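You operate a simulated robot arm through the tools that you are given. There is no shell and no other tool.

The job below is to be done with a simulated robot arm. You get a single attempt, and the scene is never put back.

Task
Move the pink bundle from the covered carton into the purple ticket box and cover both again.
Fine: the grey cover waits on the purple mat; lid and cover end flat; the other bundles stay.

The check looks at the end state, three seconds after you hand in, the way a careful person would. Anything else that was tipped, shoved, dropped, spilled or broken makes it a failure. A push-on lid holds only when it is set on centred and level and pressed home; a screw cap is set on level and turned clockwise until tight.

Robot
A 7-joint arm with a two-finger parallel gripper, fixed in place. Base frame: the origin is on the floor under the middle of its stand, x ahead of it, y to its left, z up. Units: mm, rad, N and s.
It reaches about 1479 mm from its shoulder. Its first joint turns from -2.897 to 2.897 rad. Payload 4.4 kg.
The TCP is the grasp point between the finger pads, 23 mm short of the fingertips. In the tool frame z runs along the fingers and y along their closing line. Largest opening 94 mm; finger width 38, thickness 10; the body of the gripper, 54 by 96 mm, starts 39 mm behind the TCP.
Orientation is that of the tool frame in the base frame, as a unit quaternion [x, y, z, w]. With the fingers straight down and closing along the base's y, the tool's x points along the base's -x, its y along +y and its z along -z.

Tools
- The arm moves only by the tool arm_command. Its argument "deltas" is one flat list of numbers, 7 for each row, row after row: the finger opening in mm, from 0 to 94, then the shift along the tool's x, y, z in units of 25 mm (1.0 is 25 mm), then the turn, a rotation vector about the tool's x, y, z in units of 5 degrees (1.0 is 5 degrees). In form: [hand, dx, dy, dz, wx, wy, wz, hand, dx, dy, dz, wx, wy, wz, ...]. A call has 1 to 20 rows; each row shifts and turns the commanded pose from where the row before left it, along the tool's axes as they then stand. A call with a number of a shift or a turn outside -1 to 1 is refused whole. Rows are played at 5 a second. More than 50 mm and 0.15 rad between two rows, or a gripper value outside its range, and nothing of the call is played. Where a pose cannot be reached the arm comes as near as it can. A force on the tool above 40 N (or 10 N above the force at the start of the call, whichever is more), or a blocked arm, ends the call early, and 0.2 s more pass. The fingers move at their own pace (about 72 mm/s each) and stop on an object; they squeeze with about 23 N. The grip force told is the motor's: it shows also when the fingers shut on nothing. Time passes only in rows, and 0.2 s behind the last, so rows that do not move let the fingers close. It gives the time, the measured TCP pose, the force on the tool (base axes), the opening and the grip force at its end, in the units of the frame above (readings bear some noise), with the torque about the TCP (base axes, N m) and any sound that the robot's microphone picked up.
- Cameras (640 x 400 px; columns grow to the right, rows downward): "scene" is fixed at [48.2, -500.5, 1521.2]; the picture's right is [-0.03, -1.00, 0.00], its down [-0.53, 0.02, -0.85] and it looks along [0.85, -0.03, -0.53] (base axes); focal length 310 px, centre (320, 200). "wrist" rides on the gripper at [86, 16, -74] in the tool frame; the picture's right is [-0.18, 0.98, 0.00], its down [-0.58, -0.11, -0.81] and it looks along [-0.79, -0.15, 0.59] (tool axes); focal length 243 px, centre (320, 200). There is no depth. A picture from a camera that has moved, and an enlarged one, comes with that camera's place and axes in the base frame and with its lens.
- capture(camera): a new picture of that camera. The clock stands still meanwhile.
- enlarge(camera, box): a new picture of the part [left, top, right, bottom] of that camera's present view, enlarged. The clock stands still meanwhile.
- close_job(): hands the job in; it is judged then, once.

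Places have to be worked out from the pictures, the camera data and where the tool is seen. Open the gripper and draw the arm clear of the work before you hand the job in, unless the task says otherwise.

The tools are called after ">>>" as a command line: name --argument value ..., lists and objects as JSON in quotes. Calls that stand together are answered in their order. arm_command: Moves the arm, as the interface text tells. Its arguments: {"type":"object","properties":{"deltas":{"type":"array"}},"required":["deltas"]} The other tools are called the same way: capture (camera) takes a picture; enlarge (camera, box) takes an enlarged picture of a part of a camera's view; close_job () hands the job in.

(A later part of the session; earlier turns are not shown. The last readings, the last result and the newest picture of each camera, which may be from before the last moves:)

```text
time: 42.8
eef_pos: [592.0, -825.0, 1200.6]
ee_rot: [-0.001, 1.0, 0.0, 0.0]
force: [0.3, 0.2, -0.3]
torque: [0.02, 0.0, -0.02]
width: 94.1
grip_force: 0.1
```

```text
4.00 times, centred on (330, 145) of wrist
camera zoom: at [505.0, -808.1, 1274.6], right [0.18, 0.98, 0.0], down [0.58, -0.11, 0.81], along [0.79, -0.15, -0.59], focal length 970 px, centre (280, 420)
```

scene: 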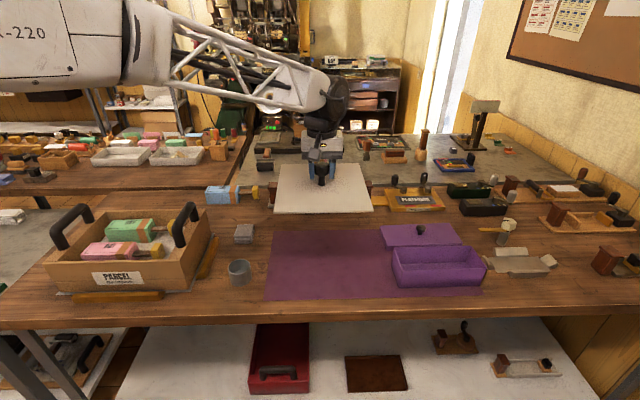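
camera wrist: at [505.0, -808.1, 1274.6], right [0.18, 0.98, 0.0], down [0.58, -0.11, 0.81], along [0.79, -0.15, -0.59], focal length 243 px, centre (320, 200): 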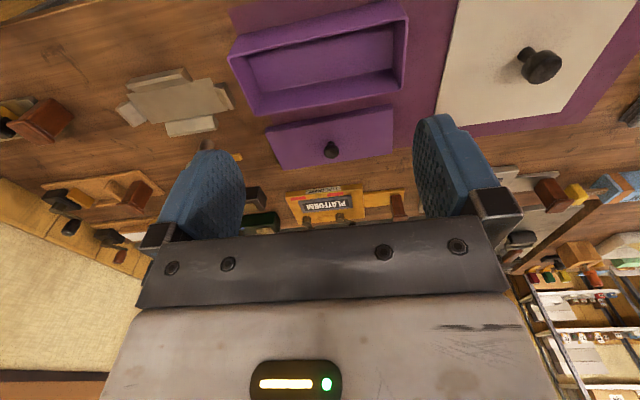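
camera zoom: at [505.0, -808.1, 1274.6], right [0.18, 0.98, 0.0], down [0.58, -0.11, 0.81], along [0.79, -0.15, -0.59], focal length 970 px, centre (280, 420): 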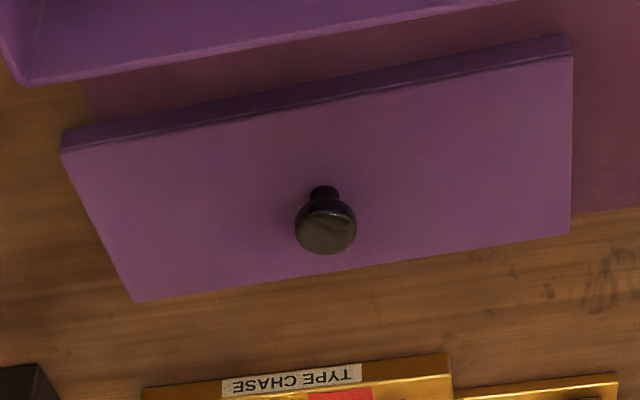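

The box's outer size is about 87 × 219 mm with thin walls, so the bundle fits lengthwise along y with little slack. I go back to the carton at travel height, then rotate the tool so the fingers close along x.

>>> arm_command --deltas '[94, 0, 1, 0, 0, 0, 0, 94, 0, 1, 0, 0, 0, 0, 94, 0, 1, 0, 0, 0, 0, 94, 0, 1, 0, 0, 0, 0, 94, 0, 1, 0, 0, 0, 0, 94, 0, 1, 0, 0, 0, 0, 94, 0, 1, 0, 0, 0, 0, 94, 0, 1, 0, 0, 0, 0, 94, 0, 1, 0, 0, 0, 0, 94, 0, 1, 0, 0, 0, 0, 94, 0, 1, 0, 0, 0, 0, 94, 0, 1, 0, 0, 0, 0, 94, 0, 1, 0, 0, 0, 0, 94, 0, 1, 0, 0, 0, 0, 94, 0, 1, 0, 0, 0, 0, 94, 0, 1, 0, 0, 0, 0, 94, 0, 1, 0, 0, 0, 0, 94, 0, 1, 0, 0, 0, 0, 94, 0, 1, 0, 0, 0, 0, 94, 0, 1, 0, 0, 0, 0]'

>>> arm_command --deltas '[94, 0, 1, 0, 0, 0, 0, 94, 0, 1, 0, 0, 0, 0, 94, 0, 1, 0, 0, 0, 0, 94, 0, 1, 0, 0, 0, 0, 94, 0, 1, 0, 0, 0, 0, 94, 0, 1, 0, 0, 0, 0, 94, 0, 1, 0, 0, 0, 0, 94, 0, 1, 0, 0, 0, 0, 94, 0, 1, 0, 0, 0, 0, 94, 0, 1, 0, 0, 0, 0, 94, -1, 1, 0, 0, 0, 0, 94, -1, 1, 0, 0, 0, 0, 94, -1, 1, 0, 0, 0, 0, 94, -1, 1, 0, 0, 0, 0, 94, 0, 0.6, 0, 0, 0, 0, 94, 0, 0, 0, 0, 0, 0]'

>>> arm_command --deltas '[94, 0, 0, 0, 0, 0, -1, 94, 0, 0, 0, 0, 0, -1, 94, 0, 0, 0, 0, 0, -1, 94, 0, 0, 0, 0, 0, -1, 94, 0, 0, 0, 0, 0, -1, 94, 0, 0, 0, 0, 0, -1, 94, 0, 0, 0, 0, 0, -1, 94, 0, 0, 0, 0, 0, -1, 94, 0, 0, 0, 0, 0, -1, 94, 0, 0, 0, 0, 0, -1, 94, 0, 0, 0, 0, 0, -1, 94, 0, 0, 0, 0, 0, -1, 94, 0, 0, 0, 0, 0, -1, 94, 0, 0, 0, 0, 0, -1, 94, 0, 0, 0, 0, 0, -1, 94, 0, 0, 0, 0, 0, -1, 94, 0, 0, 0, 0, 0, -1, 94, 0, 0, 0, 0, 0, -1, 94, 0, 0, 0, 0, 0, 0]'

>>> capture --camera "wrist"

>>> capture --camera "scene"

```text
time: 47.0
eef_pos: [589.6, -323.6, 1199.0]
ee_rot: [0.0, 1.0, 0.0, -0.001]
force: [-0.5, 0.0, -0.5]
torque: [0.0, 0.0, 0.0]
width: 94.0
grip_force: 0.0
```

```text
time: 50.4
eef_pos: [690.3, 42.6, 1202.5]
ee_rot: [0.0, 1.0, 0.0, 0.0]
force: [-0.3, -0.4, 0.6]
torque: [0.04, 0.0, -0.01]
width: 93.9
grip_force: 0.1
```

```text
time: 54.4
eef_pos: [690.7, 42.9, 1200.2]
ee_rot: [0.708, -0.706, 0.0, 0.0]
force: [0.1, -0.2, 0.4]
torque: [0.01, 0.01, 0.01]
width: 93.9
grip_force: 0.0
```

```text
taken
camera wrist: at [674.6, -45.1, 1275.4], right [-0.98, 0.18, 0.0], down [0.11, 0.58, 0.81], along [0.15, 0.79, -0.59], focal length 243 px, centre (320, 200)
```

wrist: 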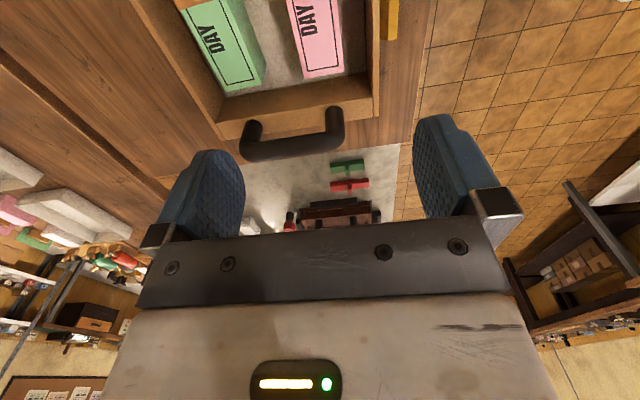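

```text
taken
```

scene: 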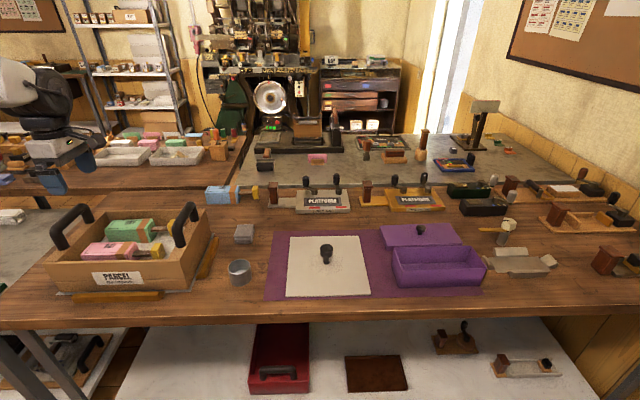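

The block's +y end appears at x ≈ 673–728, so its centre is near x = 700. I shift 9 mm in +x, set the opening to 80 mm and lower to z ≈ 1060 to check alignment.

>>> arm_command --deltas '[80, 0.1, -0.37, 0, 0, 0, 0, 80, 0, 0, 1, 0, 0, 0, 80, 0, 0, 1, 0, 0, 0, 80, 0, 0, 1, 0, 0, 0, 80, 0, 0, 1, 0, 0, 0, 80, 0, 0, 1, 0, 0, 0, 80, 0, 0, 0.6, 0, 0, 0, 80, 0, 0, 0, 0, 0, 0]'

>>> capture --camera "wrist"

>>> enlarge --camera "scene" --box '[40, 170, 220, 282]'

```text
time: 56.2
eef_pos: [698.3, 36.0, 1059.3]
ee_rot: [-0.707, 0.707, 0.0, 0.0]
force: [0.3, -0.5, -0.4]
torque: [0.01, 0.04, 0.0]
width: 80.2
grip_force: 0.0
```

```text
taken
camera wrist: at [681.4, -50.5, 1135.1], right [-0.98, 0.18, 0.0], down [0.11, 0.58, 0.81], along [0.15, 0.79, -0.59], focal length 243 px, centre (320, 200)
```

wrist: 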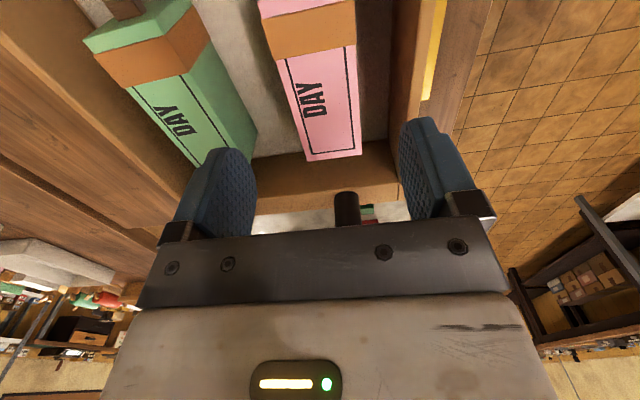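

```text
3.56 times, centred on (130, 226) of scene
camera zoom: at [48.2, -500.5, 1521.2], right [-0.03, -1.0, 0.0], down [-0.53, 0.02, -0.85], along [0.85, -0.03, -0.53], focal length 1100 px, centre (996, 108)
```

zoom: 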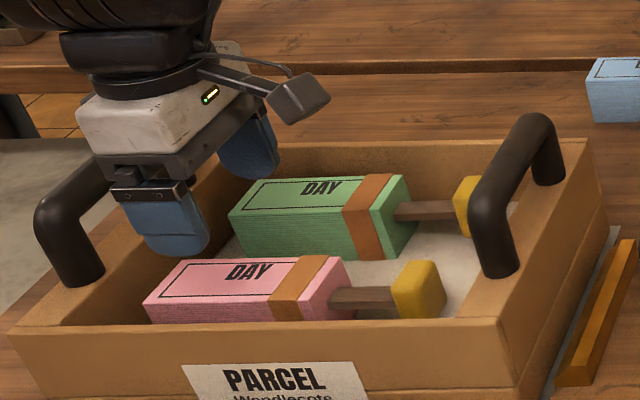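

The block is centred near x = 698 between the fingers. I enlarge to check clearance of the front finger to the carton's front wall before descending.

>>> enlarge --camera "wrist" --box '[240, 0, 460, 220]'

```text
1.82 times, centred on (350, 110) of wrist
camera zoom: at [681.4, -50.5, 1135.1], right [-0.98, 0.18, 0.0], down [0.11, 0.58, 0.81], along [0.15, 0.79, -0.59], focal length 441 px, centre (266, 364)
```

zoom: 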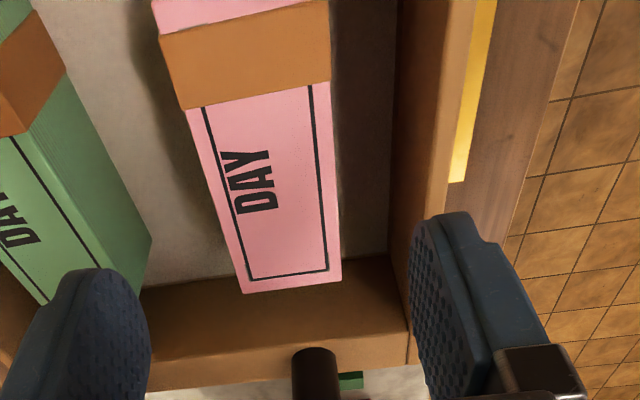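

The front wall's inner face is at x ≈ 641, so with a 72 mm opening there is about 10 mm clearance. I descend to z ≈ 962.

>>> arm_command --deltas '[72, 0, 0.04, 0, 0, 0, 0, 72, 0, 0, 0.9, 0, 0, 0, 72, 0, 0, 0.9, 0, 0, 0, 72, 0, 0, 0.9, 0, 0, 0, 72, 0, 0, 0.6, 0, 0, 0, 72, 0, 0, 0.6, 0, 0, 0, 72, 0, 0, 0, 0, 0, 0]'

>>> capture --camera "wrist"

>>> enlarge --camera "scene" --box '[40, 190, 220, 302]'

```text
time: 57.8
eef_pos: [699.5, 38.4, 964.3]
ee_rot: [0.707, -0.707, -0.001, 0.0]
force: [-0.1, 1.4, -0.6]
torque: [0.0, 0.01, -0.02]
width: 71.9
grip_force: 0.1
```

```text
taken
camera wrist: at [682.5, -47.7, 1039.0], right [-0.98, 0.18, 0.0], down [0.11, 0.58, 0.81], along [0.15, 0.79, -0.59], focal length 243 px, centre (320, 200)
```

wrist: 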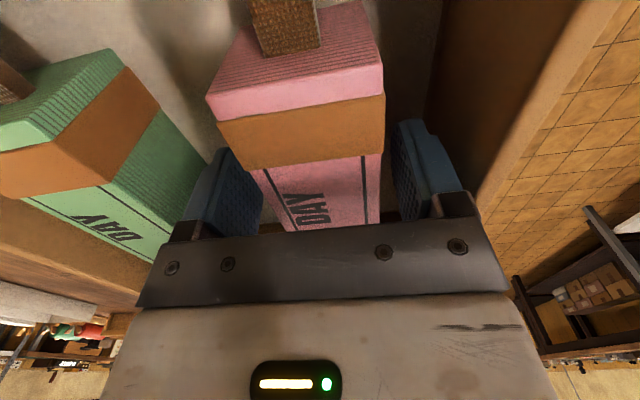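

```text
3.56 times, centred on (130, 246) of scene
camera zoom: at [48.2, -500.5, 1521.2], right [-0.03, -1.0, 0.0], down [-0.53, 0.02, -0.85], along [0.85, -0.03, -0.53], focal length 1100 px, centre (996, 36)
```

zoom: 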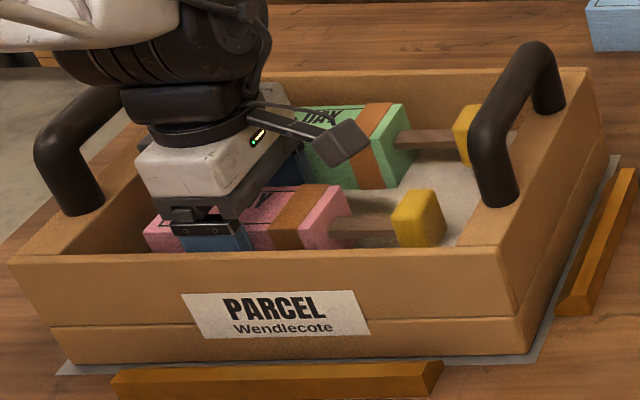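

Both fingers straddle the block with the TCP about 10 mm below its top. I close the fingers.

>>> arm_command --deltas '[65, 0, 0, 0, 0, 0, 0, 55, 0, 0, 0, 0, 0, 0, 30, 0, 0, 0, 0, 0, 0, 30, 0, 0, 0, 0, 0, 0, 30, 0, 0, 0, 0, 0, 0, 30, 0, 0, 0, 0, 0, 0]'

>>> capture --camera "wrist"

```text
time: 59.2
eef_pos: [699.7, 38.4, 963.1]
ee_rot: [0.708, -0.707, 0.0, 0.0]
force: [1.0, 0.0, -0.3]
torque: [0.03, -0.12, -0.01]
width: 49.8
grip_force: 23.3
```

```text
taken
camera wrist: at [682.5, -47.6, 1039.1], right [-0.98, 0.18, 0.0], down [0.11, 0.58, 0.81], along [0.15, 0.79, -0.59], focal length 243 px, centre (320, 200)
```

wrist: 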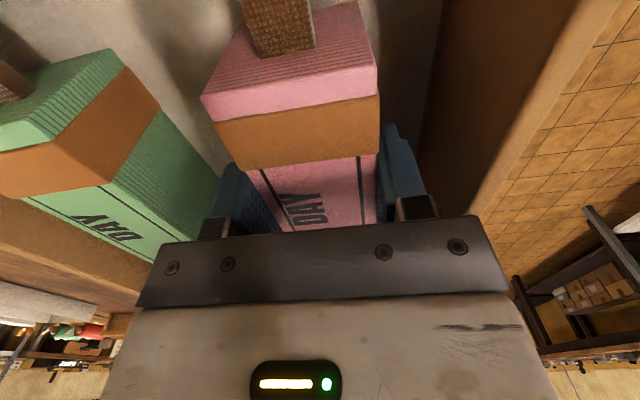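

The bundle is gripped at 49.8 mm with 23 N. I lift it gently.

>>> arm_command --deltas '[30, 0, 0, -0.3, 0, 0, 0, 30, 0, 0, -0.3, 0, 0, 0, 30, 0, 0, -0.5, 0, 0, 0, 30, 0, 0, -0.5, 0, 0, 0, 30, 0, 0, 0, 0, 0, 0]'

>>> enlarge --camera "scene" --box '[40, 190, 220, 302]'

>>> capture --camera "wrist"

```text
time: 60.4
eef_pos: [699.6, 38.1, 1004.6]
ee_rot: [0.708, -0.707, 0.001, 0.0]
force: [-0.6, 0.0, -2.9]
torque: [0.03, -0.02, 0.03]
width: 49.6
grip_force: 23.2
```

```text
3.56 times, centred on (130, 246) of scene
camera zoom: at [48.2, -500.5, 1521.2], right [-0.03, -1.0, 0.0], down [-0.53, 0.02, -0.85], along [0.85, -0.03, -0.53], focal length 1100 px, centre (996, 36)
```

zoom: 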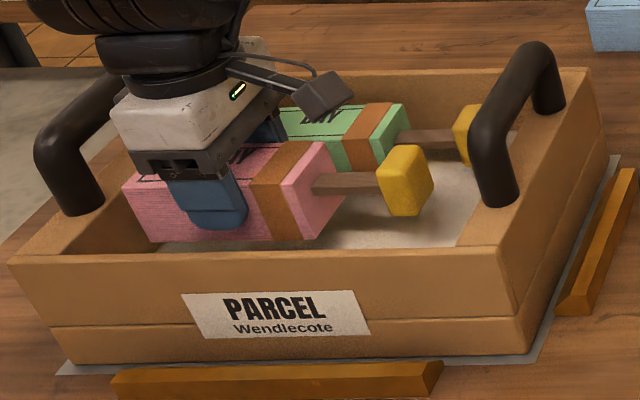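

```text
taken
camera wrist: at [683.3, -47.5, 1079.2], right [-0.98, 0.18, 0.0], down [0.11, 0.58, 0.81], along [0.15, 0.79, -0.59], focal length 243 px, centre (320, 200)
```

wrist: 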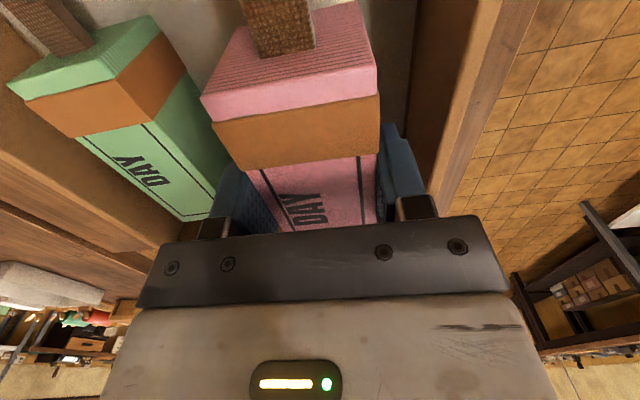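

The bundle is lifted level with no slip. I raise it to z ≈ 1160 and carry it toward the purple box.

>>> arm_command --deltas '[30, 0, 0, -0.8, 0, 0, 0, 30, 0, 0, -1, 0, 0, 0, 30, 0, 0, -1, 0, 0, 0, 30, 0, 0, -1, 0, 0, 0, 30, 0, 0, -1, 0, 0, 0, 30, 0, 0, -1, 0, 0, 0, 30, 0, 0, -0.4, 0, 0, 0, 30, 0.5, 0, 0, 0, 0, 0, 30, 0.9, 0, 0, 0, 0, 0, 30, 0.9, 0, 0, 0, 0, 0, 30, 0.9, 0, 0, 0, 0, 0, 30, 0.9, 0, 0, 0, 0, 0, 30, 0.9, 0, 0, 0, 0, 0, 30, 0.9, 0, 0, 0, 0, 0, 30, 0.9, 0, 0, 0, 0, 0, 30, 0.9, 0, 0, 0, 0, 0, 30, 0.9, 0, 0, 0, 0, 0, 30, 0.9, 0, 0, 0, 0, 0, 30, 0.9, 0, 0, 0, 0, 0, 30, 0.9, 0, 0, 0, 0, 0]'

>>> arm_command --deltas '[30, 0.9, 0, 0, 0, 0, 0, 30, 0.9, 0, 0, 0, 0, 0, 30, 0.9, 0, 0, 0, 0, 0, 30, 0.9, 0, 0, 0, 0, 0, 30, 0.9, 0, 0, 0, 0, 0, 30, 0.9, 0, 0, 0, 0, 0, 30, 0.9, 0, 0, 0, 0, 0, 30, 0.9, 0.2, 0, 0, 0, 0, 30, 0.9, 0.2, 0, 0, 0, 0, 30, 0.9, 0.2, 0, 0, 0, 0, 30, 0.9, 0.2, 0, 0, 0, 0, 30, 0.9, 0.2, 0, 0, 0, 0, 30, 0.9, 0.2, 0, 0, 0, 0, 30, 0.9, 0.16, 0, 0, 0, 0, 30, 0.9, 0, 0, 0, 0, 0, 30, 0.9, 0, 0, 0, 0, 0, 30, 0.9, 0, 0, 0, 0, 0, 30, 0.9, 0, 0, 0, 0, 0, 30, 0.9, 0, 0, 0, 0, 0, 30, 0.9, 0, 0, 0, 0, 0]'

>>> arm_command --deltas '[30, 0.9, 0, 0, 0, 0, 0, 30, 0.9, 0, 0, 0, 0, 0, 30, 0.9, 0, 0, 0, 0, 0, 30, 0.6, 0, 0, 0, 0, 0, 30, 0.3, 0, 0, 0, 0, 0, 30, 0, 0, 0, 0, 0, 0]'

>>> capture --camera "scene"

>>> capture --camera "wrist"

```text
time: 64.6
eef_pos: [697.4, -244.1, 1157.7]
ee_rot: [-0.707, 0.707, -0.001, 0.0]
force: [0.8, 0.0, -2.6]
torque: [0.01, -0.02, 0.01]
width: 49.8
grip_force: 23.0
```

```text
time: 68.8
eef_pos: [664.4, -692.3, 1159.5]
ee_rot: [0.707, -0.707, 0.0, 0.001]
force: [-0.1, 0.3, -1.5]
torque: [0.03, -0.05, 0.01]
width: 49.8
grip_force: 22.8
```

```text
time: 70.2
eef_pos: [664.7, -783.9, 1157.0]
ee_rot: [0.707, -0.707, 0.0, 0.0]
force: [-0.2, 0.3, -2.9]
torque: [0.01, 0.0, 0.01]
width: 49.9
grip_force: 23.3
```

```text
taken
```

scene: 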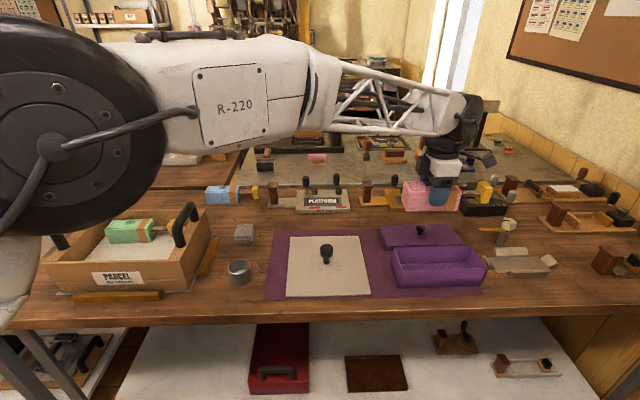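

```text
taken
camera wrist: at [648.1, -870.2, 1232.9], right [-0.98, 0.18, 0.0], down [0.11, 0.58, 0.81], along [0.15, 0.79, -0.59], focal length 243 px, centre (320, 200)
```

wrist: 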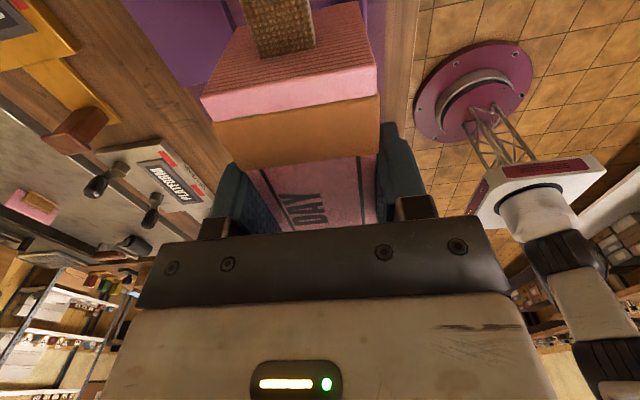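

I'm above the box region. I enlarge the scene view around the bundle and box to align them.

>>> enlarge --camera "scene" --box '[370, 170, 530, 300]'

```text
3.08 times, centred on (450, 235) of scene
camera zoom: at [48.2, -500.5, 1521.2], right [-0.03, -1.0, 0.0], down [-0.53, 0.02, -0.85], along [0.85, -0.03, -0.53], focal length 952 px, centre (-80, 92)
```

zoom: 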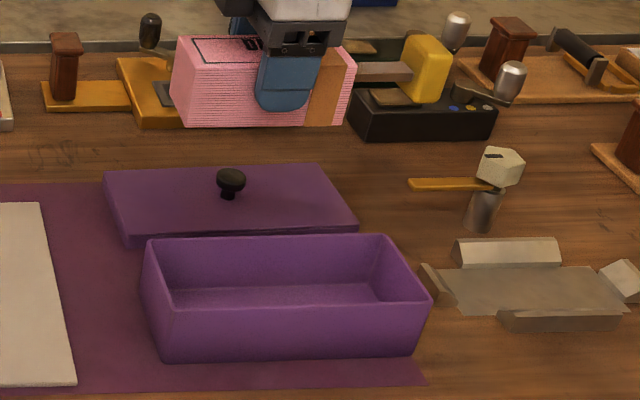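

I shift 22 mm further in -y and lower until the bundle is roughly 20–30 mm above the rim to compare directly.

>>> arm_command --deltas '[30, 0.9, 0, 0, 0, 0, 0, 30, 0, 0, 0.9, 0, 0, 0, 30, 0, 0, 0.9, 0, 0, 0, 30, 0, 0, 0.9, 0, 0, 0, 30, 0, 0, 0.9, 0, 0, 0, 30, 0, 0, 0.9, 0, 0, 0, 30, 0, 0, 0.5, 0, 0, 0, 30, 0, 0, 0, 0, 0, 0]'

>>> enlarge --camera "scene" --box '[370, 180, 530, 310]'

>>> capture --camera "wrist"

```text
time: 72.0
eef_pos: [667.4, -808.0, 1031.0]
ee_rot: [0.708, -0.706, 0.0, 0.0]
force: [0.0, 0.0, -2.0]
torque: [0.02, -0.01, -0.02]
width: 50.1
grip_force: 22.6
```

```text
3.08 times, centred on (450, 245) of scene
camera zoom: at [48.2, -500.5, 1521.2], right [-0.03, -1.0, 0.0], down [-0.53, 0.02, -0.85], along [0.85, -0.03, -0.53], focal length 952 px, centre (-80, 62)
```

zoom: 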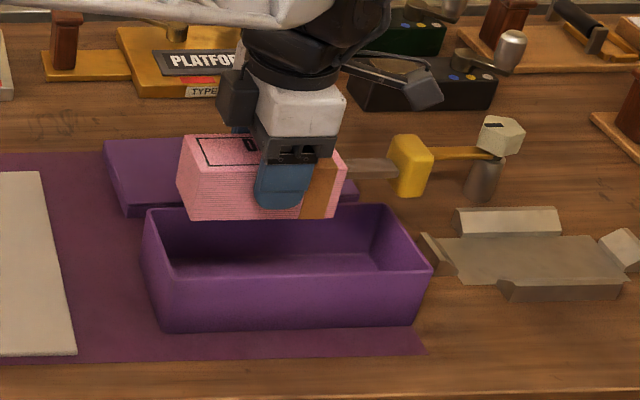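

```text
taken
camera wrist: at [650.6, -894.2, 1106.4], right [-0.98, 0.18, 0.0], down [0.11, 0.58, 0.81], along [0.15, 0.79, -0.59], focal length 243 px, centre (320, 200)
```

wrist: 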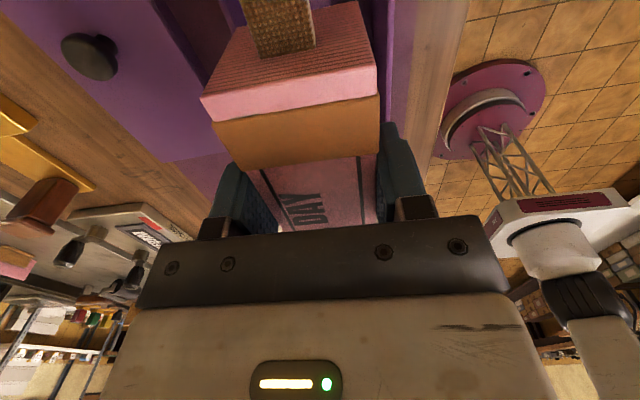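

I enlarge the wrist view to see the box walls beside the held bundle.

>>> enlarge --camera "wrist" --box '[140, 0, 460, 180]'

>>> enlarge --camera "scene" --box '[390, 200, 490, 270]'

```text
2.00 times, centred on (300, 90) of wrist
camera zoom: at [650.6, -894.2, 1106.4], right [-0.98, 0.18, 0.0], down [0.11, 0.58, 0.81], along [0.15, 0.79, -0.59], focal length 485 px, centre (360, 420)
```

zoom: 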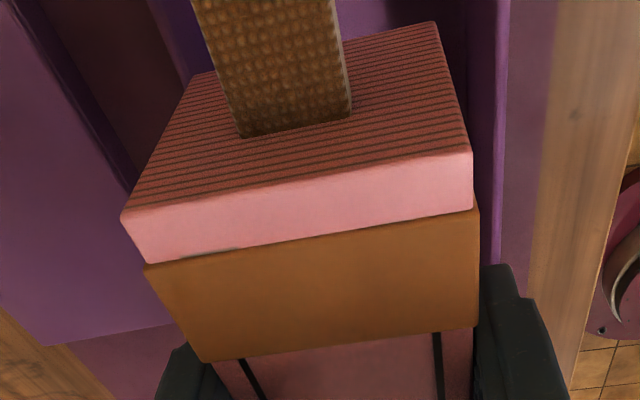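

```text
5.71 times, centred on (440, 235) of scene
camera zoom: at [48.2, -500.5, 1521.2], right [-0.03, -1.0, 0.0], down [-0.53, 0.02, -0.85], along [0.85, -0.03, -0.53], focal length 1768 px, centre (-366, 0)
```

zoom: 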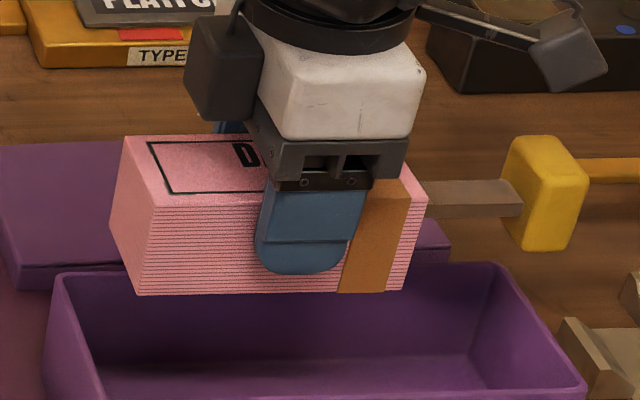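

I enlarge the region left of the bundle, where the box's back wall is visible.

>>> enlarge --camera "wrist" --box '[190, 0, 270, 50]'

>>> enlarge --camera "wrist" --box '[350, 0, 430, 50]'

```text
8.00 times, centred on (230, 25) of wrist
camera zoom: at [650.6, -894.2, 1106.4], right [-0.98, 0.18, 0.0], down [0.11, 0.58, 0.81], along [0.15, 0.79, -0.59], focal length 1941 px, centre (1040, 1600)
```

zoom: 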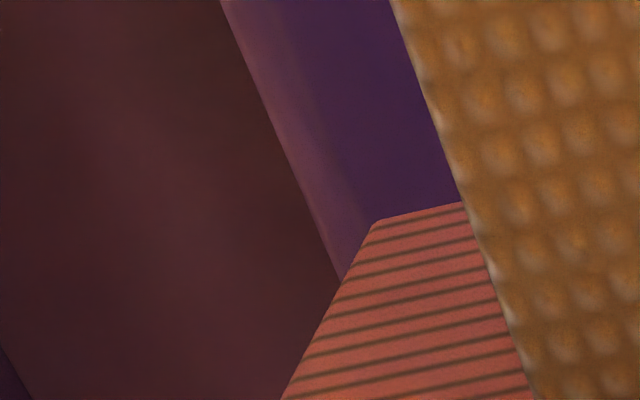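

```text
8.00 times, centred on (390, 25) of wrist
camera zoom: at [650.6, -894.2, 1106.4], right [-0.98, 0.18, 0.0], down [0.11, 0.58, 0.81], along [0.15, 0.79, -0.59], focal length 1941 px, centre (-240, 1600)
```

zoom: 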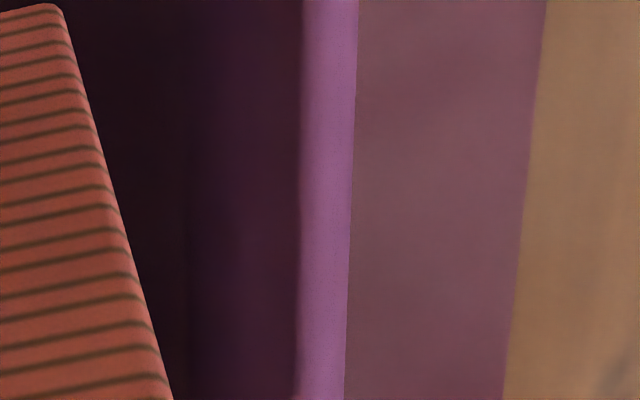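

The box's x-centre is about 664.5 versus the bundle's 666.5, so I need only about -2 mm in x. For y I enlarge the scene camera around both bundle ends.

>>> enlarge --camera "scene" --box '[400, 210, 448, 270]'

>>> enlarge --camera "scene" --box '[456, 210, 504, 270]'

```text
6.67 times, centred on (424, 240) of scene
camera zoom: at [48.2, -500.5, 1521.2], right [-0.03, -1.0, 0.0], down [-0.53, 0.02, -0.85], along [0.85, -0.03, -0.53], focal length 2063 px, centre (-373, -67)
```

zoom: 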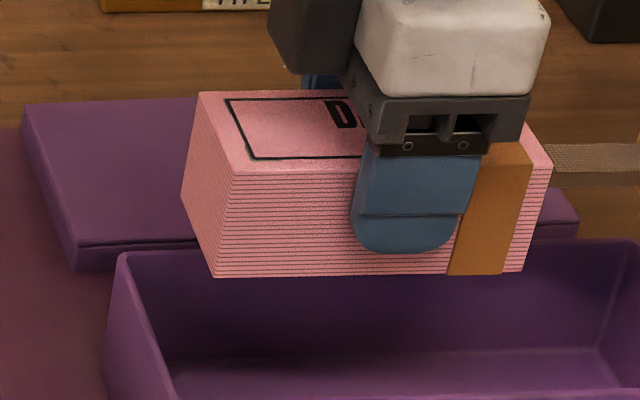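

```text
6.67 times, centred on (480, 240) of scene
camera zoom: at [48.2, -500.5, 1521.2], right [-0.03, -1.0, 0.0], down [-0.53, 0.02, -0.85], along [0.85, -0.03, -0.53], focal length 2063 px, centre (-747, -67)
```

zoom: 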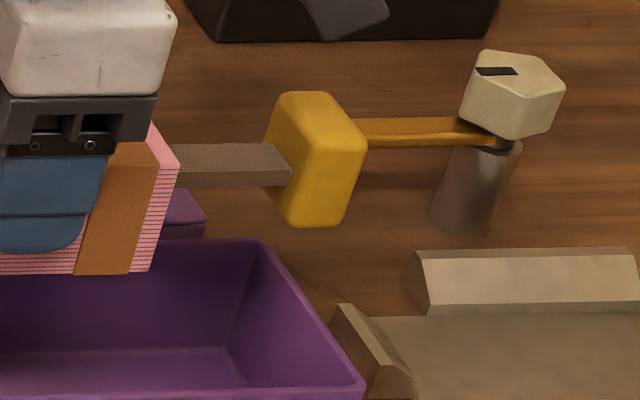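

The bundle's centre looks about 5 mm too far in -y relative to the box. I shift +5 mm y and -2 mm x and lower to just above the rim for another check.

>>> arm_command --deltas '[30, -0.2, 0.08, 0, 0, 0, 0, 30, 0, 0, 0.4, 0, 0, 0, 30, 0, 0, 0.4, 0, 0, 0, 30, 0, 0, 0.4, 0, 0, 0, 30, 0, 0, 0, 0, 0, 0]'

>>> enlarge --camera "scene" --box '[390, 210, 490, 280]'

>>> enlarge --camera "scene" --box '[450, 230, 498, 270]'

>>> enlarge --camera "scene" --box '[386, 230, 434, 270]'

>>> enlarge --camera "wrist" --box '[180, 0, 420, 120]'

```text
time: 73.2
eef_pos: [664.5, -803.0, 1001.4]
ee_rot: [-0.707, 0.708, 0.001, 0.001]
force: [0.6, -0.5, -2.2]
torque: [-0.02, 0.0, 0.0]
width: 49.7
grip_force: 22.5
```

```text
5.71 times, centred on (440, 245) of scene
camera zoom: at [48.2, -500.5, 1521.2], right [-0.03, -1.0, 0.0], down [-0.53, 0.02, -0.85], along [0.85, -0.03, -0.53], focal length 1768 px, centre (-366, -57)
```

zoom: 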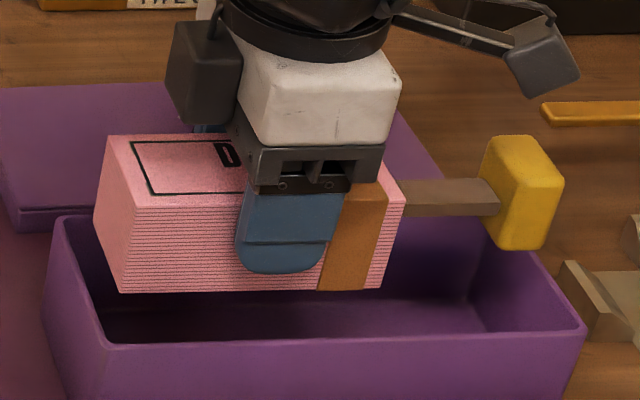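

```text
10.00 times, centred on (474, 250) of scene
camera zoom: at [48.2, -500.5, 1521.2], right [-0.03, -1.0, 0.0], down [-0.53, 0.02, -0.85], along [0.85, -0.03, -0.53], focal length 3095 px, centre (-1220, -300)
```

zoom: 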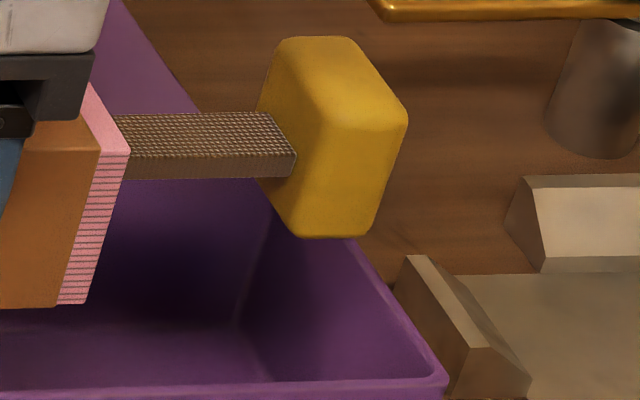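

```text
10.00 times, centred on (410, 250) of scene
camera zoom: at [48.2, -500.5, 1521.2], right [-0.03, -1.0, 0.0], down [-0.53, 0.02, -0.85], along [0.85, -0.03, -0.53], focal length 3095 px, centre (-580, -300)
```

zoom: 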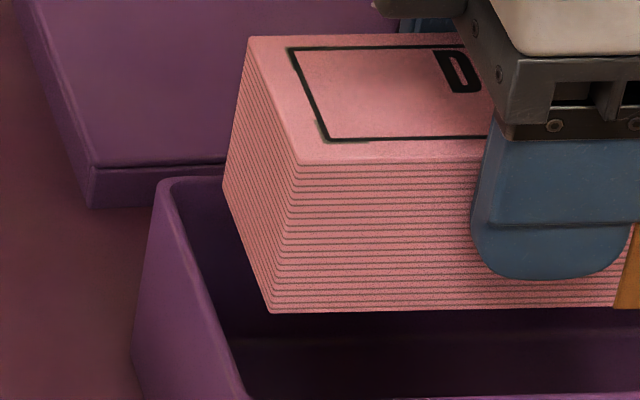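

```text
2.67 times, centred on (300, 60) of wrist
camera zoom: at [646.9, -889.7, 1076.9], right [-0.98, 0.18, 0.0], down [0.11, 0.58, 0.81], along [0.15, 0.79, -0.59], focal length 647 px, centre (373, 573)
```

zoom: 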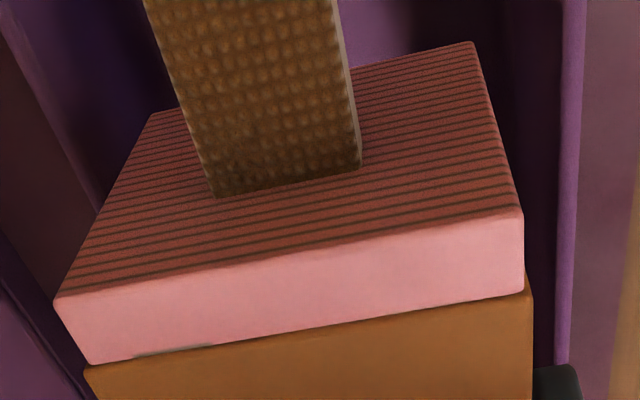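

The bundle is centred over the opening (about 4–6 mm at each end, about 16 mm at the sides). I lower it into the box gradually.

>>> arm_command --deltas '[30, 0, 0, 0.4, 0, 0, 0, 30, 0, 0, 0.4, 0, 0, 0, 30, 0, 0, 0.4, 0, 0, 0, 30, 0, 0, 0, 0, 0, 0]'

>>> enlarge --camera "scene" --box '[390, 220, 490, 290]'

>>> enlarge --camera "scene" --box '[450, 240, 498, 280]'

>>> enlarge --camera "scene" --box '[386, 240, 434, 280]'

>>> enlarge --camera "wrist" --box '[180, 0, 420, 120]'

```text
time: 74.2
eef_pos: [662.0, -804.7, 971.7]
ee_rot: [0.707, -0.707, 0.0, 0.001]
force: [0.3, -0.1, -1.1]
torque: [0.0, 0.0, 0.02]
width: 49.6
grip_force: 22.7
```

```text
5.71 times, centred on (440, 255) of scene
camera zoom: at [48.2, -500.5, 1521.2], right [-0.03, -1.0, 0.0], down [-0.53, 0.02, -0.85], along [0.85, -0.03, -0.53], focal length 1768 px, centre (-366, -114)
```

zoom: 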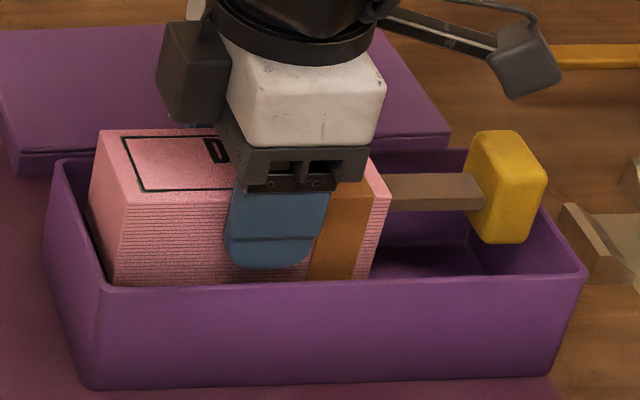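

```text
10.00 times, centred on (474, 260) of scene
camera zoom: at [48.2, -500.5, 1521.2], right [-0.03, -1.0, 0.0], down [-0.53, 0.02, -0.85], along [0.85, -0.03, -0.53], focal length 3095 px, centre (-1220, -400)
```

zoom: 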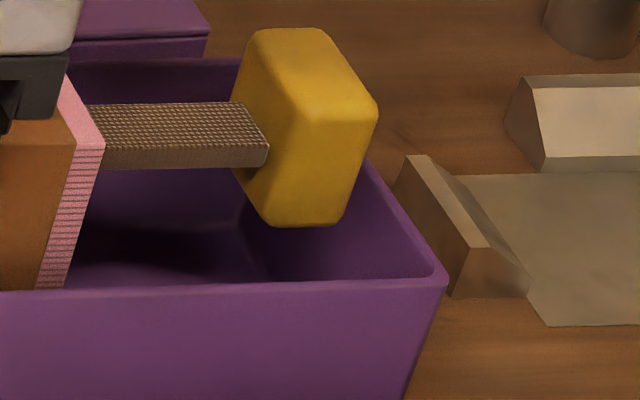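

```text
10.00 times, centred on (410, 260) of scene
camera zoom: at [48.2, -500.5, 1521.2], right [-0.03, -1.0, 0.0], down [-0.53, 0.02, -0.85], along [0.85, -0.03, -0.53], focal length 3095 px, centre (-580, -400)
```

zoom: 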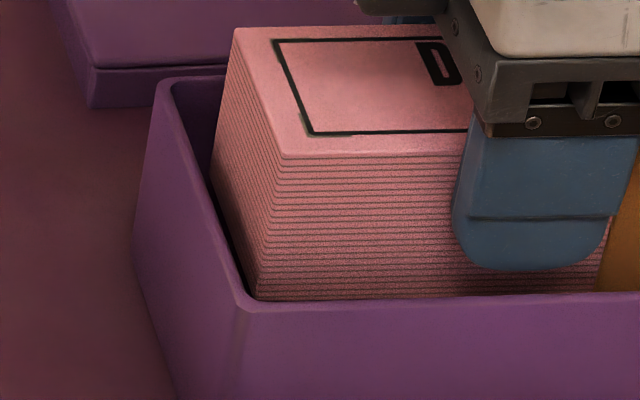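

```text
2.67 times, centred on (300, 60) of wrist
camera zoom: at [645.8, -889.9, 1046.6], right [-0.98, 0.18, 0.0], down [0.11, 0.58, 0.81], along [0.15, 0.79, -0.59], focal length 647 px, centre (373, 573)
```

zoom: 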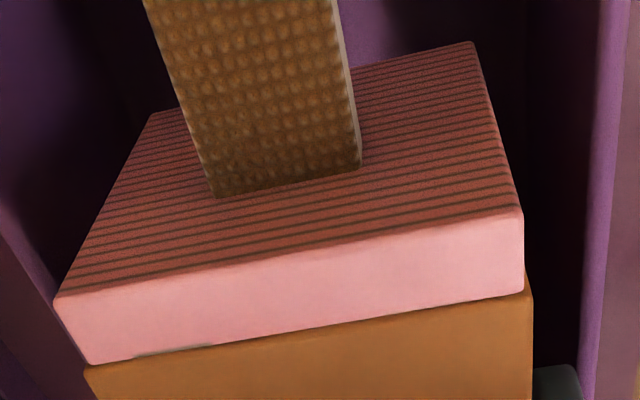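

The bundle's lower part is inside the rim, with about 7 mm at each end, but it sits about 2 mm toward the front wall. I nudge +2 mm in x and continue lowering.

>>> arm_command --deltas '[30, 0, -0.09, 0, 0, 0, 0, 30, 0, 0, 0.3, 0, 0, 0, 30, 0, 0, 0.3, 0, 0, 0, 30, 0, 0, 0.3, 0, 0, 0, 30, 0, 0, 0.2, 0, 0, 0, 30, 0, 0, 0, 0, 0, 0]'

>>> enlarge --camera "scene" --box '[390, 220, 490, 290]'

>>> capture --camera "wrist"

```text
time: 75.6
eef_pos: [665.0, -801.5, 945.4]
ee_rot: [-0.707, 0.707, 0.0, 0.0]
force: [-0.3, -0.5, -2.3]
torque: [-0.02, 0.0, 0.01]
width: 49.6
grip_force: 22.9
```

```text
5.71 times, centred on (440, 255) of scene
camera zoom: at [48.2, -500.5, 1521.2], right [-0.03, -1.0, 0.0], down [-0.53, 0.02, -0.85], along [0.85, -0.03, -0.53], focal length 1768 px, centre (-366, -114)
```

zoom: 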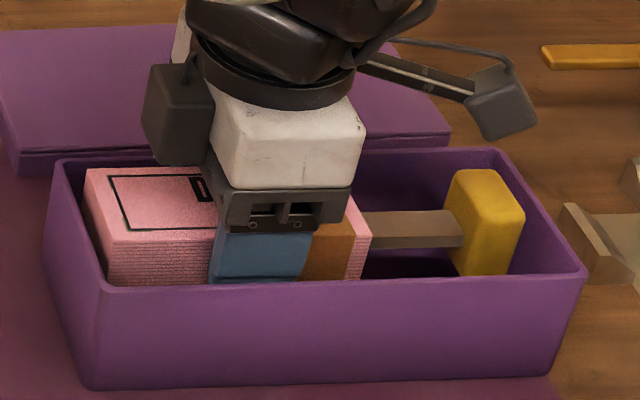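

```text
taken
camera wrist: at [648.8, -888.2, 1020.3], right [-0.98, 0.18, 0.0], down [0.11, 0.58, 0.81], along [0.15, 0.79, -0.59], focal length 243 px, centre (320, 200)
```

wrist: 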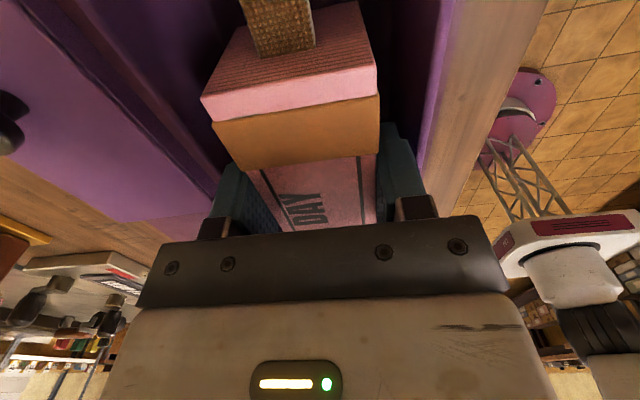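

Still centred, no contact. I lower in 2.5 mm steps until the bundle touches the box floor.

>>> arm_command --deltas '[30, 0, 0, 0.1, 0, 0, 0, 30, 0, 0, 0.1, 0, 0, 0, 30, 0, 0, 0.1, 0, 0, 0, 30, 0, 0, 0, 0, 0, 0]'

>>> arm_command --deltas '[30, 0, 0, 0.1, 0, 0, 0, 30, 0, 0, 0, 0, 0, 0]'

>>> arm_command --deltas '[30, 0, 0, 0.08, 0, 0, 0, 30, 0, 0, 0, 0, 0, 0]'

>>> enlarge --camera "scene" --box '[390, 220, 490, 290]'

```text
time: 76.6
eef_pos: [663.4, -802.2, 938.6]
ee_rot: [0.708, -0.707, 0.0, -0.001]
force: [-0.6, 0.1, -2.8]
torque: [0.01, 0.01, 0.02]
width: 49.6
grip_force: 23.1
```

```text
time: 77.2
eef_pos: [663.9, -801.2, 935.1]
ee_rot: [0.708, -0.707, 0.0, 0.0]
force: [-0.3, -0.2, -2.3]
torque: [0.03, -0.05, -0.05]
width: 49.9
grip_force: 23.2
```

```text
time: 77.8
eef_pos: [664.8, -802.6, 932.0]
ee_rot: [0.707, -0.707, 0.0, 0.0]
force: [0.2, -0.4, -1.9]
torque: [0.0, 0.0, -0.02]
width: 49.7
grip_force: 23.2
```

```text
5.71 times, centred on (440, 255) of scene
camera zoom: at [48.2, -500.5, 1521.2], right [-0.03, -1.0, 0.0], down [-0.53, 0.02, -0.85], along [0.85, -0.03, -0.53], focal length 1768 px, centre (-366, -114)
```

zoom: 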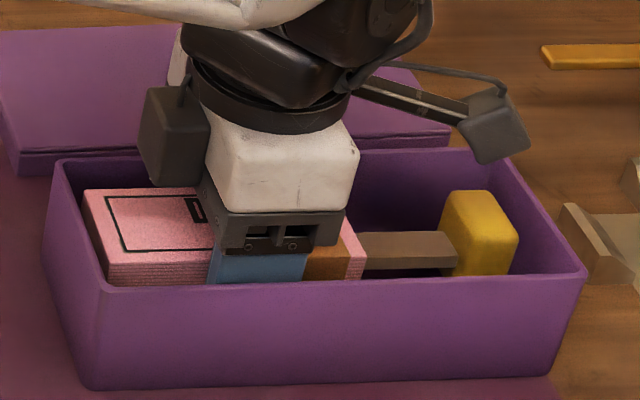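

>>> arm_command --deltas '[30, 0, 0, 0.08, 0, 0, 0, 30, 0, 0, 0, 0, 0, 0]'

>>> arm_command --deltas '[30, 0, 0, 0.08, 0, 0, 0, 30, 0, 0, 0, 0, 0, 0]'

>>> arm_command --deltas '[30, 0, 0, 0.06, 0, 0, 0, 30, 0, 0, 0, 0, 0, 0]'

>>> enlarge --camera "scene" --box '[390, 220, 490, 290]'

```text
time: 78.4
eef_pos: [665.3, -802.7, 929.8]
ee_rot: [0.707, -0.707, 0.0, 0.0]
force: [0.3, -0.9, -1.8]
torque: [0.01, -0.01, 0.01]
width: 50.0
grip_force: 22.6
```

```text
time: 79.0
eef_pos: [665.3, -802.1, 928.7]
ee_rot: [0.707, -0.707, 0.0, 0.001]
force: [-0.4, 0.0, -2.5]
torque: [0.03, 0.01, 0.0]
width: 49.7
grip_force: 22.4
```

```text
time: 79.6
eef_pos: [664.3, -801.1, 927.6]
ee_rot: [-0.707, 0.707, 0.0, 0.0]
force: [-0.3, -0.7, -2.3]
torque: [0.02, 0.0, 0.0]
width: 49.9
grip_force: 23.4
```

```text
5.71 times, centred on (440, 255) of scene
camera zoom: at [48.2, -500.5, 1521.2], right [-0.03, -1.0, 0.0], down [-0.53, 0.02, -0.85], along [0.85, -0.03, -0.53], focal length 1768 px, centre (-366, -114)
```

zoom: 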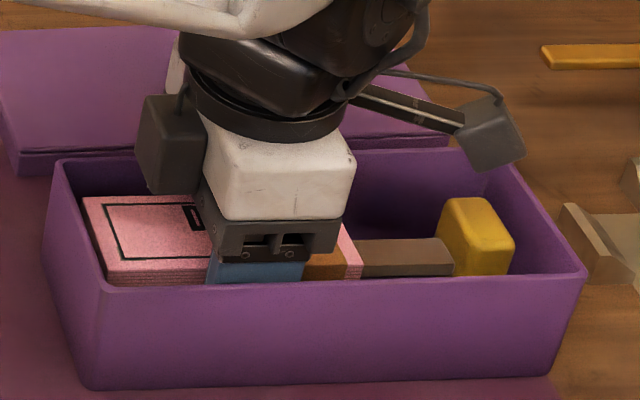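

>>> arm_command --deltas '[30, 0, 0, 0.06, 0, 0, 0, 30, 0, 0, 0, 0, 0, 0]'

>>> arm_command --deltas '[30, 0, 0, 0.06, 0, 0, 0, 30, 0, 0, 0, 0, 0, 0]'

>>> arm_command --deltas '[30, 0, 0, 0.06, 0, 0, 0, 30, 0, 0, 0, 0, 0, 0]'

>>> enlarge --camera "scene" --box '[390, 220, 490, 290]'

>>> capture --camera "wrist"

```text
time: 80.2
eef_pos: [665.9, -801.4, 925.8]
ee_rot: [-0.707, 0.707, 0.0, -0.001]
force: [-1.1, -0.9, 1.2]
torque: [0.05, 0.08, -0.03]
width: 49.8
grip_force: 23.2
```

```text
time: 80.8
eef_pos: [666.1, -800.8, 925.8]
ee_rot: [0.707, -0.707, 0.001, 0.0]
force: [-4.5, -0.3, 20.6]
torque: [0.48, 0.27, 0.0]
width: 50.0
grip_force: 23.5
```

```text
time: 81.4
eef_pos: [665.1, -800.5, 923.6]
ee_rot: [-0.707, 0.707, -0.001, 0.001]
force: [-2.9, 2.0, 35.9]
torque: [0.1, 0.12, 0.02]
width: 49.9
grip_force: 23.3
```

```text
5.71 times, centred on (440, 255) of scene
camera zoom: at [48.2, -500.5, 1521.2], right [-0.03, -1.0, 0.0], down [-0.53, 0.02, -0.85], along [0.85, -0.03, -0.53], focal length 1768 px, centre (-366, -114)
```

zoom: 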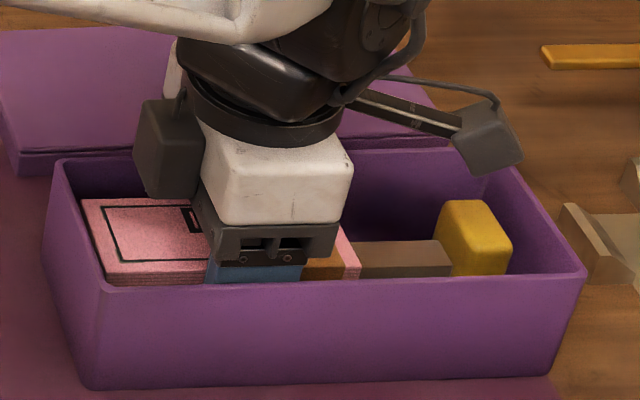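

```text
taken
camera wrist: at [648.7, -887.5, 1000.0], right [-0.98, 0.18, 0.0], down [0.11, 0.58, 0.81], along [0.15, 0.79, -0.59], focal length 243 px, centre (320, 200)
```

wrist: 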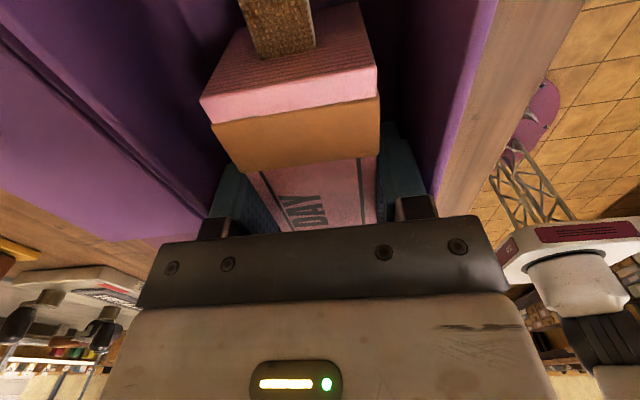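

Contact was made with the box floor at TCP z ≈ 926. I back off about 2 mm to unload and open the fingers only slightly, to 56 mm, so they don't touch the box walls.

>>> arm_command --deltas '[30, 0, 0, -0.08, 0, 0, 0, 30, 0, 0, 0, 0, 0, 0]'

>>> arm_command --deltas '[52, 0, 0, 0, 0, 0, 0, 54, 0, 0, 0, 0, 0, 0, 55, 0, 0, 0, 0, 0, 0, 55, 0, 0, 0, 0, 0, 0]'

>>> capture --camera "wrist"

```text
time: 82.0
eef_pos: [664.8, -800.9, 924.3]
ee_rot: [0.708, -0.707, -0.001, 0.0]
force: [3.2, -3.6, 11.0]
torque: [-0.62, -0.2, 0.14]
width: 50.1
grip_force: 23.5
```

```text
time: 83.0
eef_pos: [664.8, -801.1, 925.6]
ee_rot: [-0.707, 0.707, 0.0, 0.0]
force: [0.1, 0.5, 0.5]
torque: [-0.01, -0.02, -0.03]
width: 54.8
grip_force: 0.1
```

```text
taken
camera wrist: at [648.3, -887.2, 999.8], right [-0.98, 0.18, 0.0], down [0.11, 0.58, 0.81], along [0.15, 0.79, -0.59], focal length 243 px, centre (320, 200)
```

wrist: 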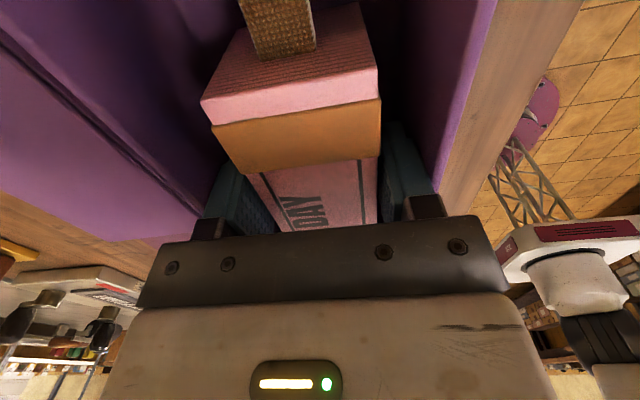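

The bundle is released with no force on the tool. I raise straight up with the opening unchanged.

>>> arm_command --deltas '[55, 0, 0, -0.3, 0, 0, 0, 55, 0, 0, -0.4, 0, 0, 0, 55, 0, 0, -0.6, 0, 0, 0, 55, 0, 0, -0.8, 0, 0, 0, 55, 0, 0, -1, 0, 0, 0, 55, 0, 0, 0, 0, 0, 0]'

>>> enlarge --camera "scene" --box '[370, 200, 510, 300]'

>>> capture --camera "wrist"

```text
time: 84.4
eef_pos: [664.9, -802.2, 1004.6]
ee_rot: [-0.707, 0.707, 0.0, 0.0]
force: [0.0, 1.0, 0.1]
torque: [-0.02, 0.01, -0.01]
width: 55.1
grip_force: 0.0
```

```text
4.00 times, centred on (440, 250) of scene
camera zoom: at [48.2, -500.5, 1521.2], right [-0.03, -1.0, 0.0], down [-0.53, 0.02, -0.85], along [0.85, -0.03, -0.53], focal length 1238 px, centre (-160, 0)
```

zoom: 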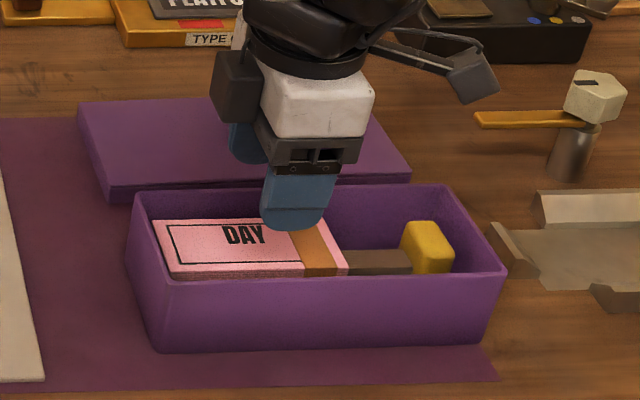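

```text
taken
camera wrist: at [647.7, -888.2, 1079.4], right [-0.98, 0.18, 0.0], down [0.11, 0.58, 0.81], along [0.15, 0.79, -0.59], focal length 243 px, centre (320, 200)
```

wrist: 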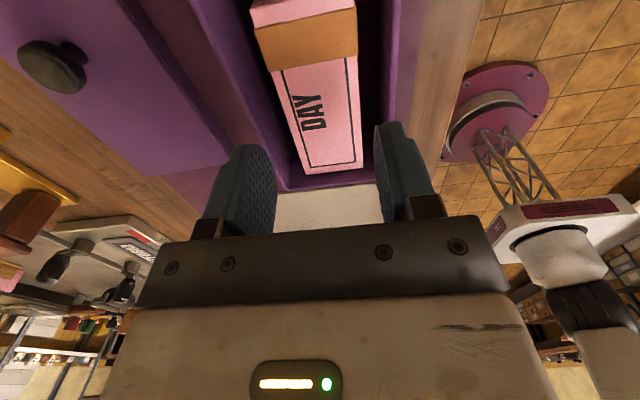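

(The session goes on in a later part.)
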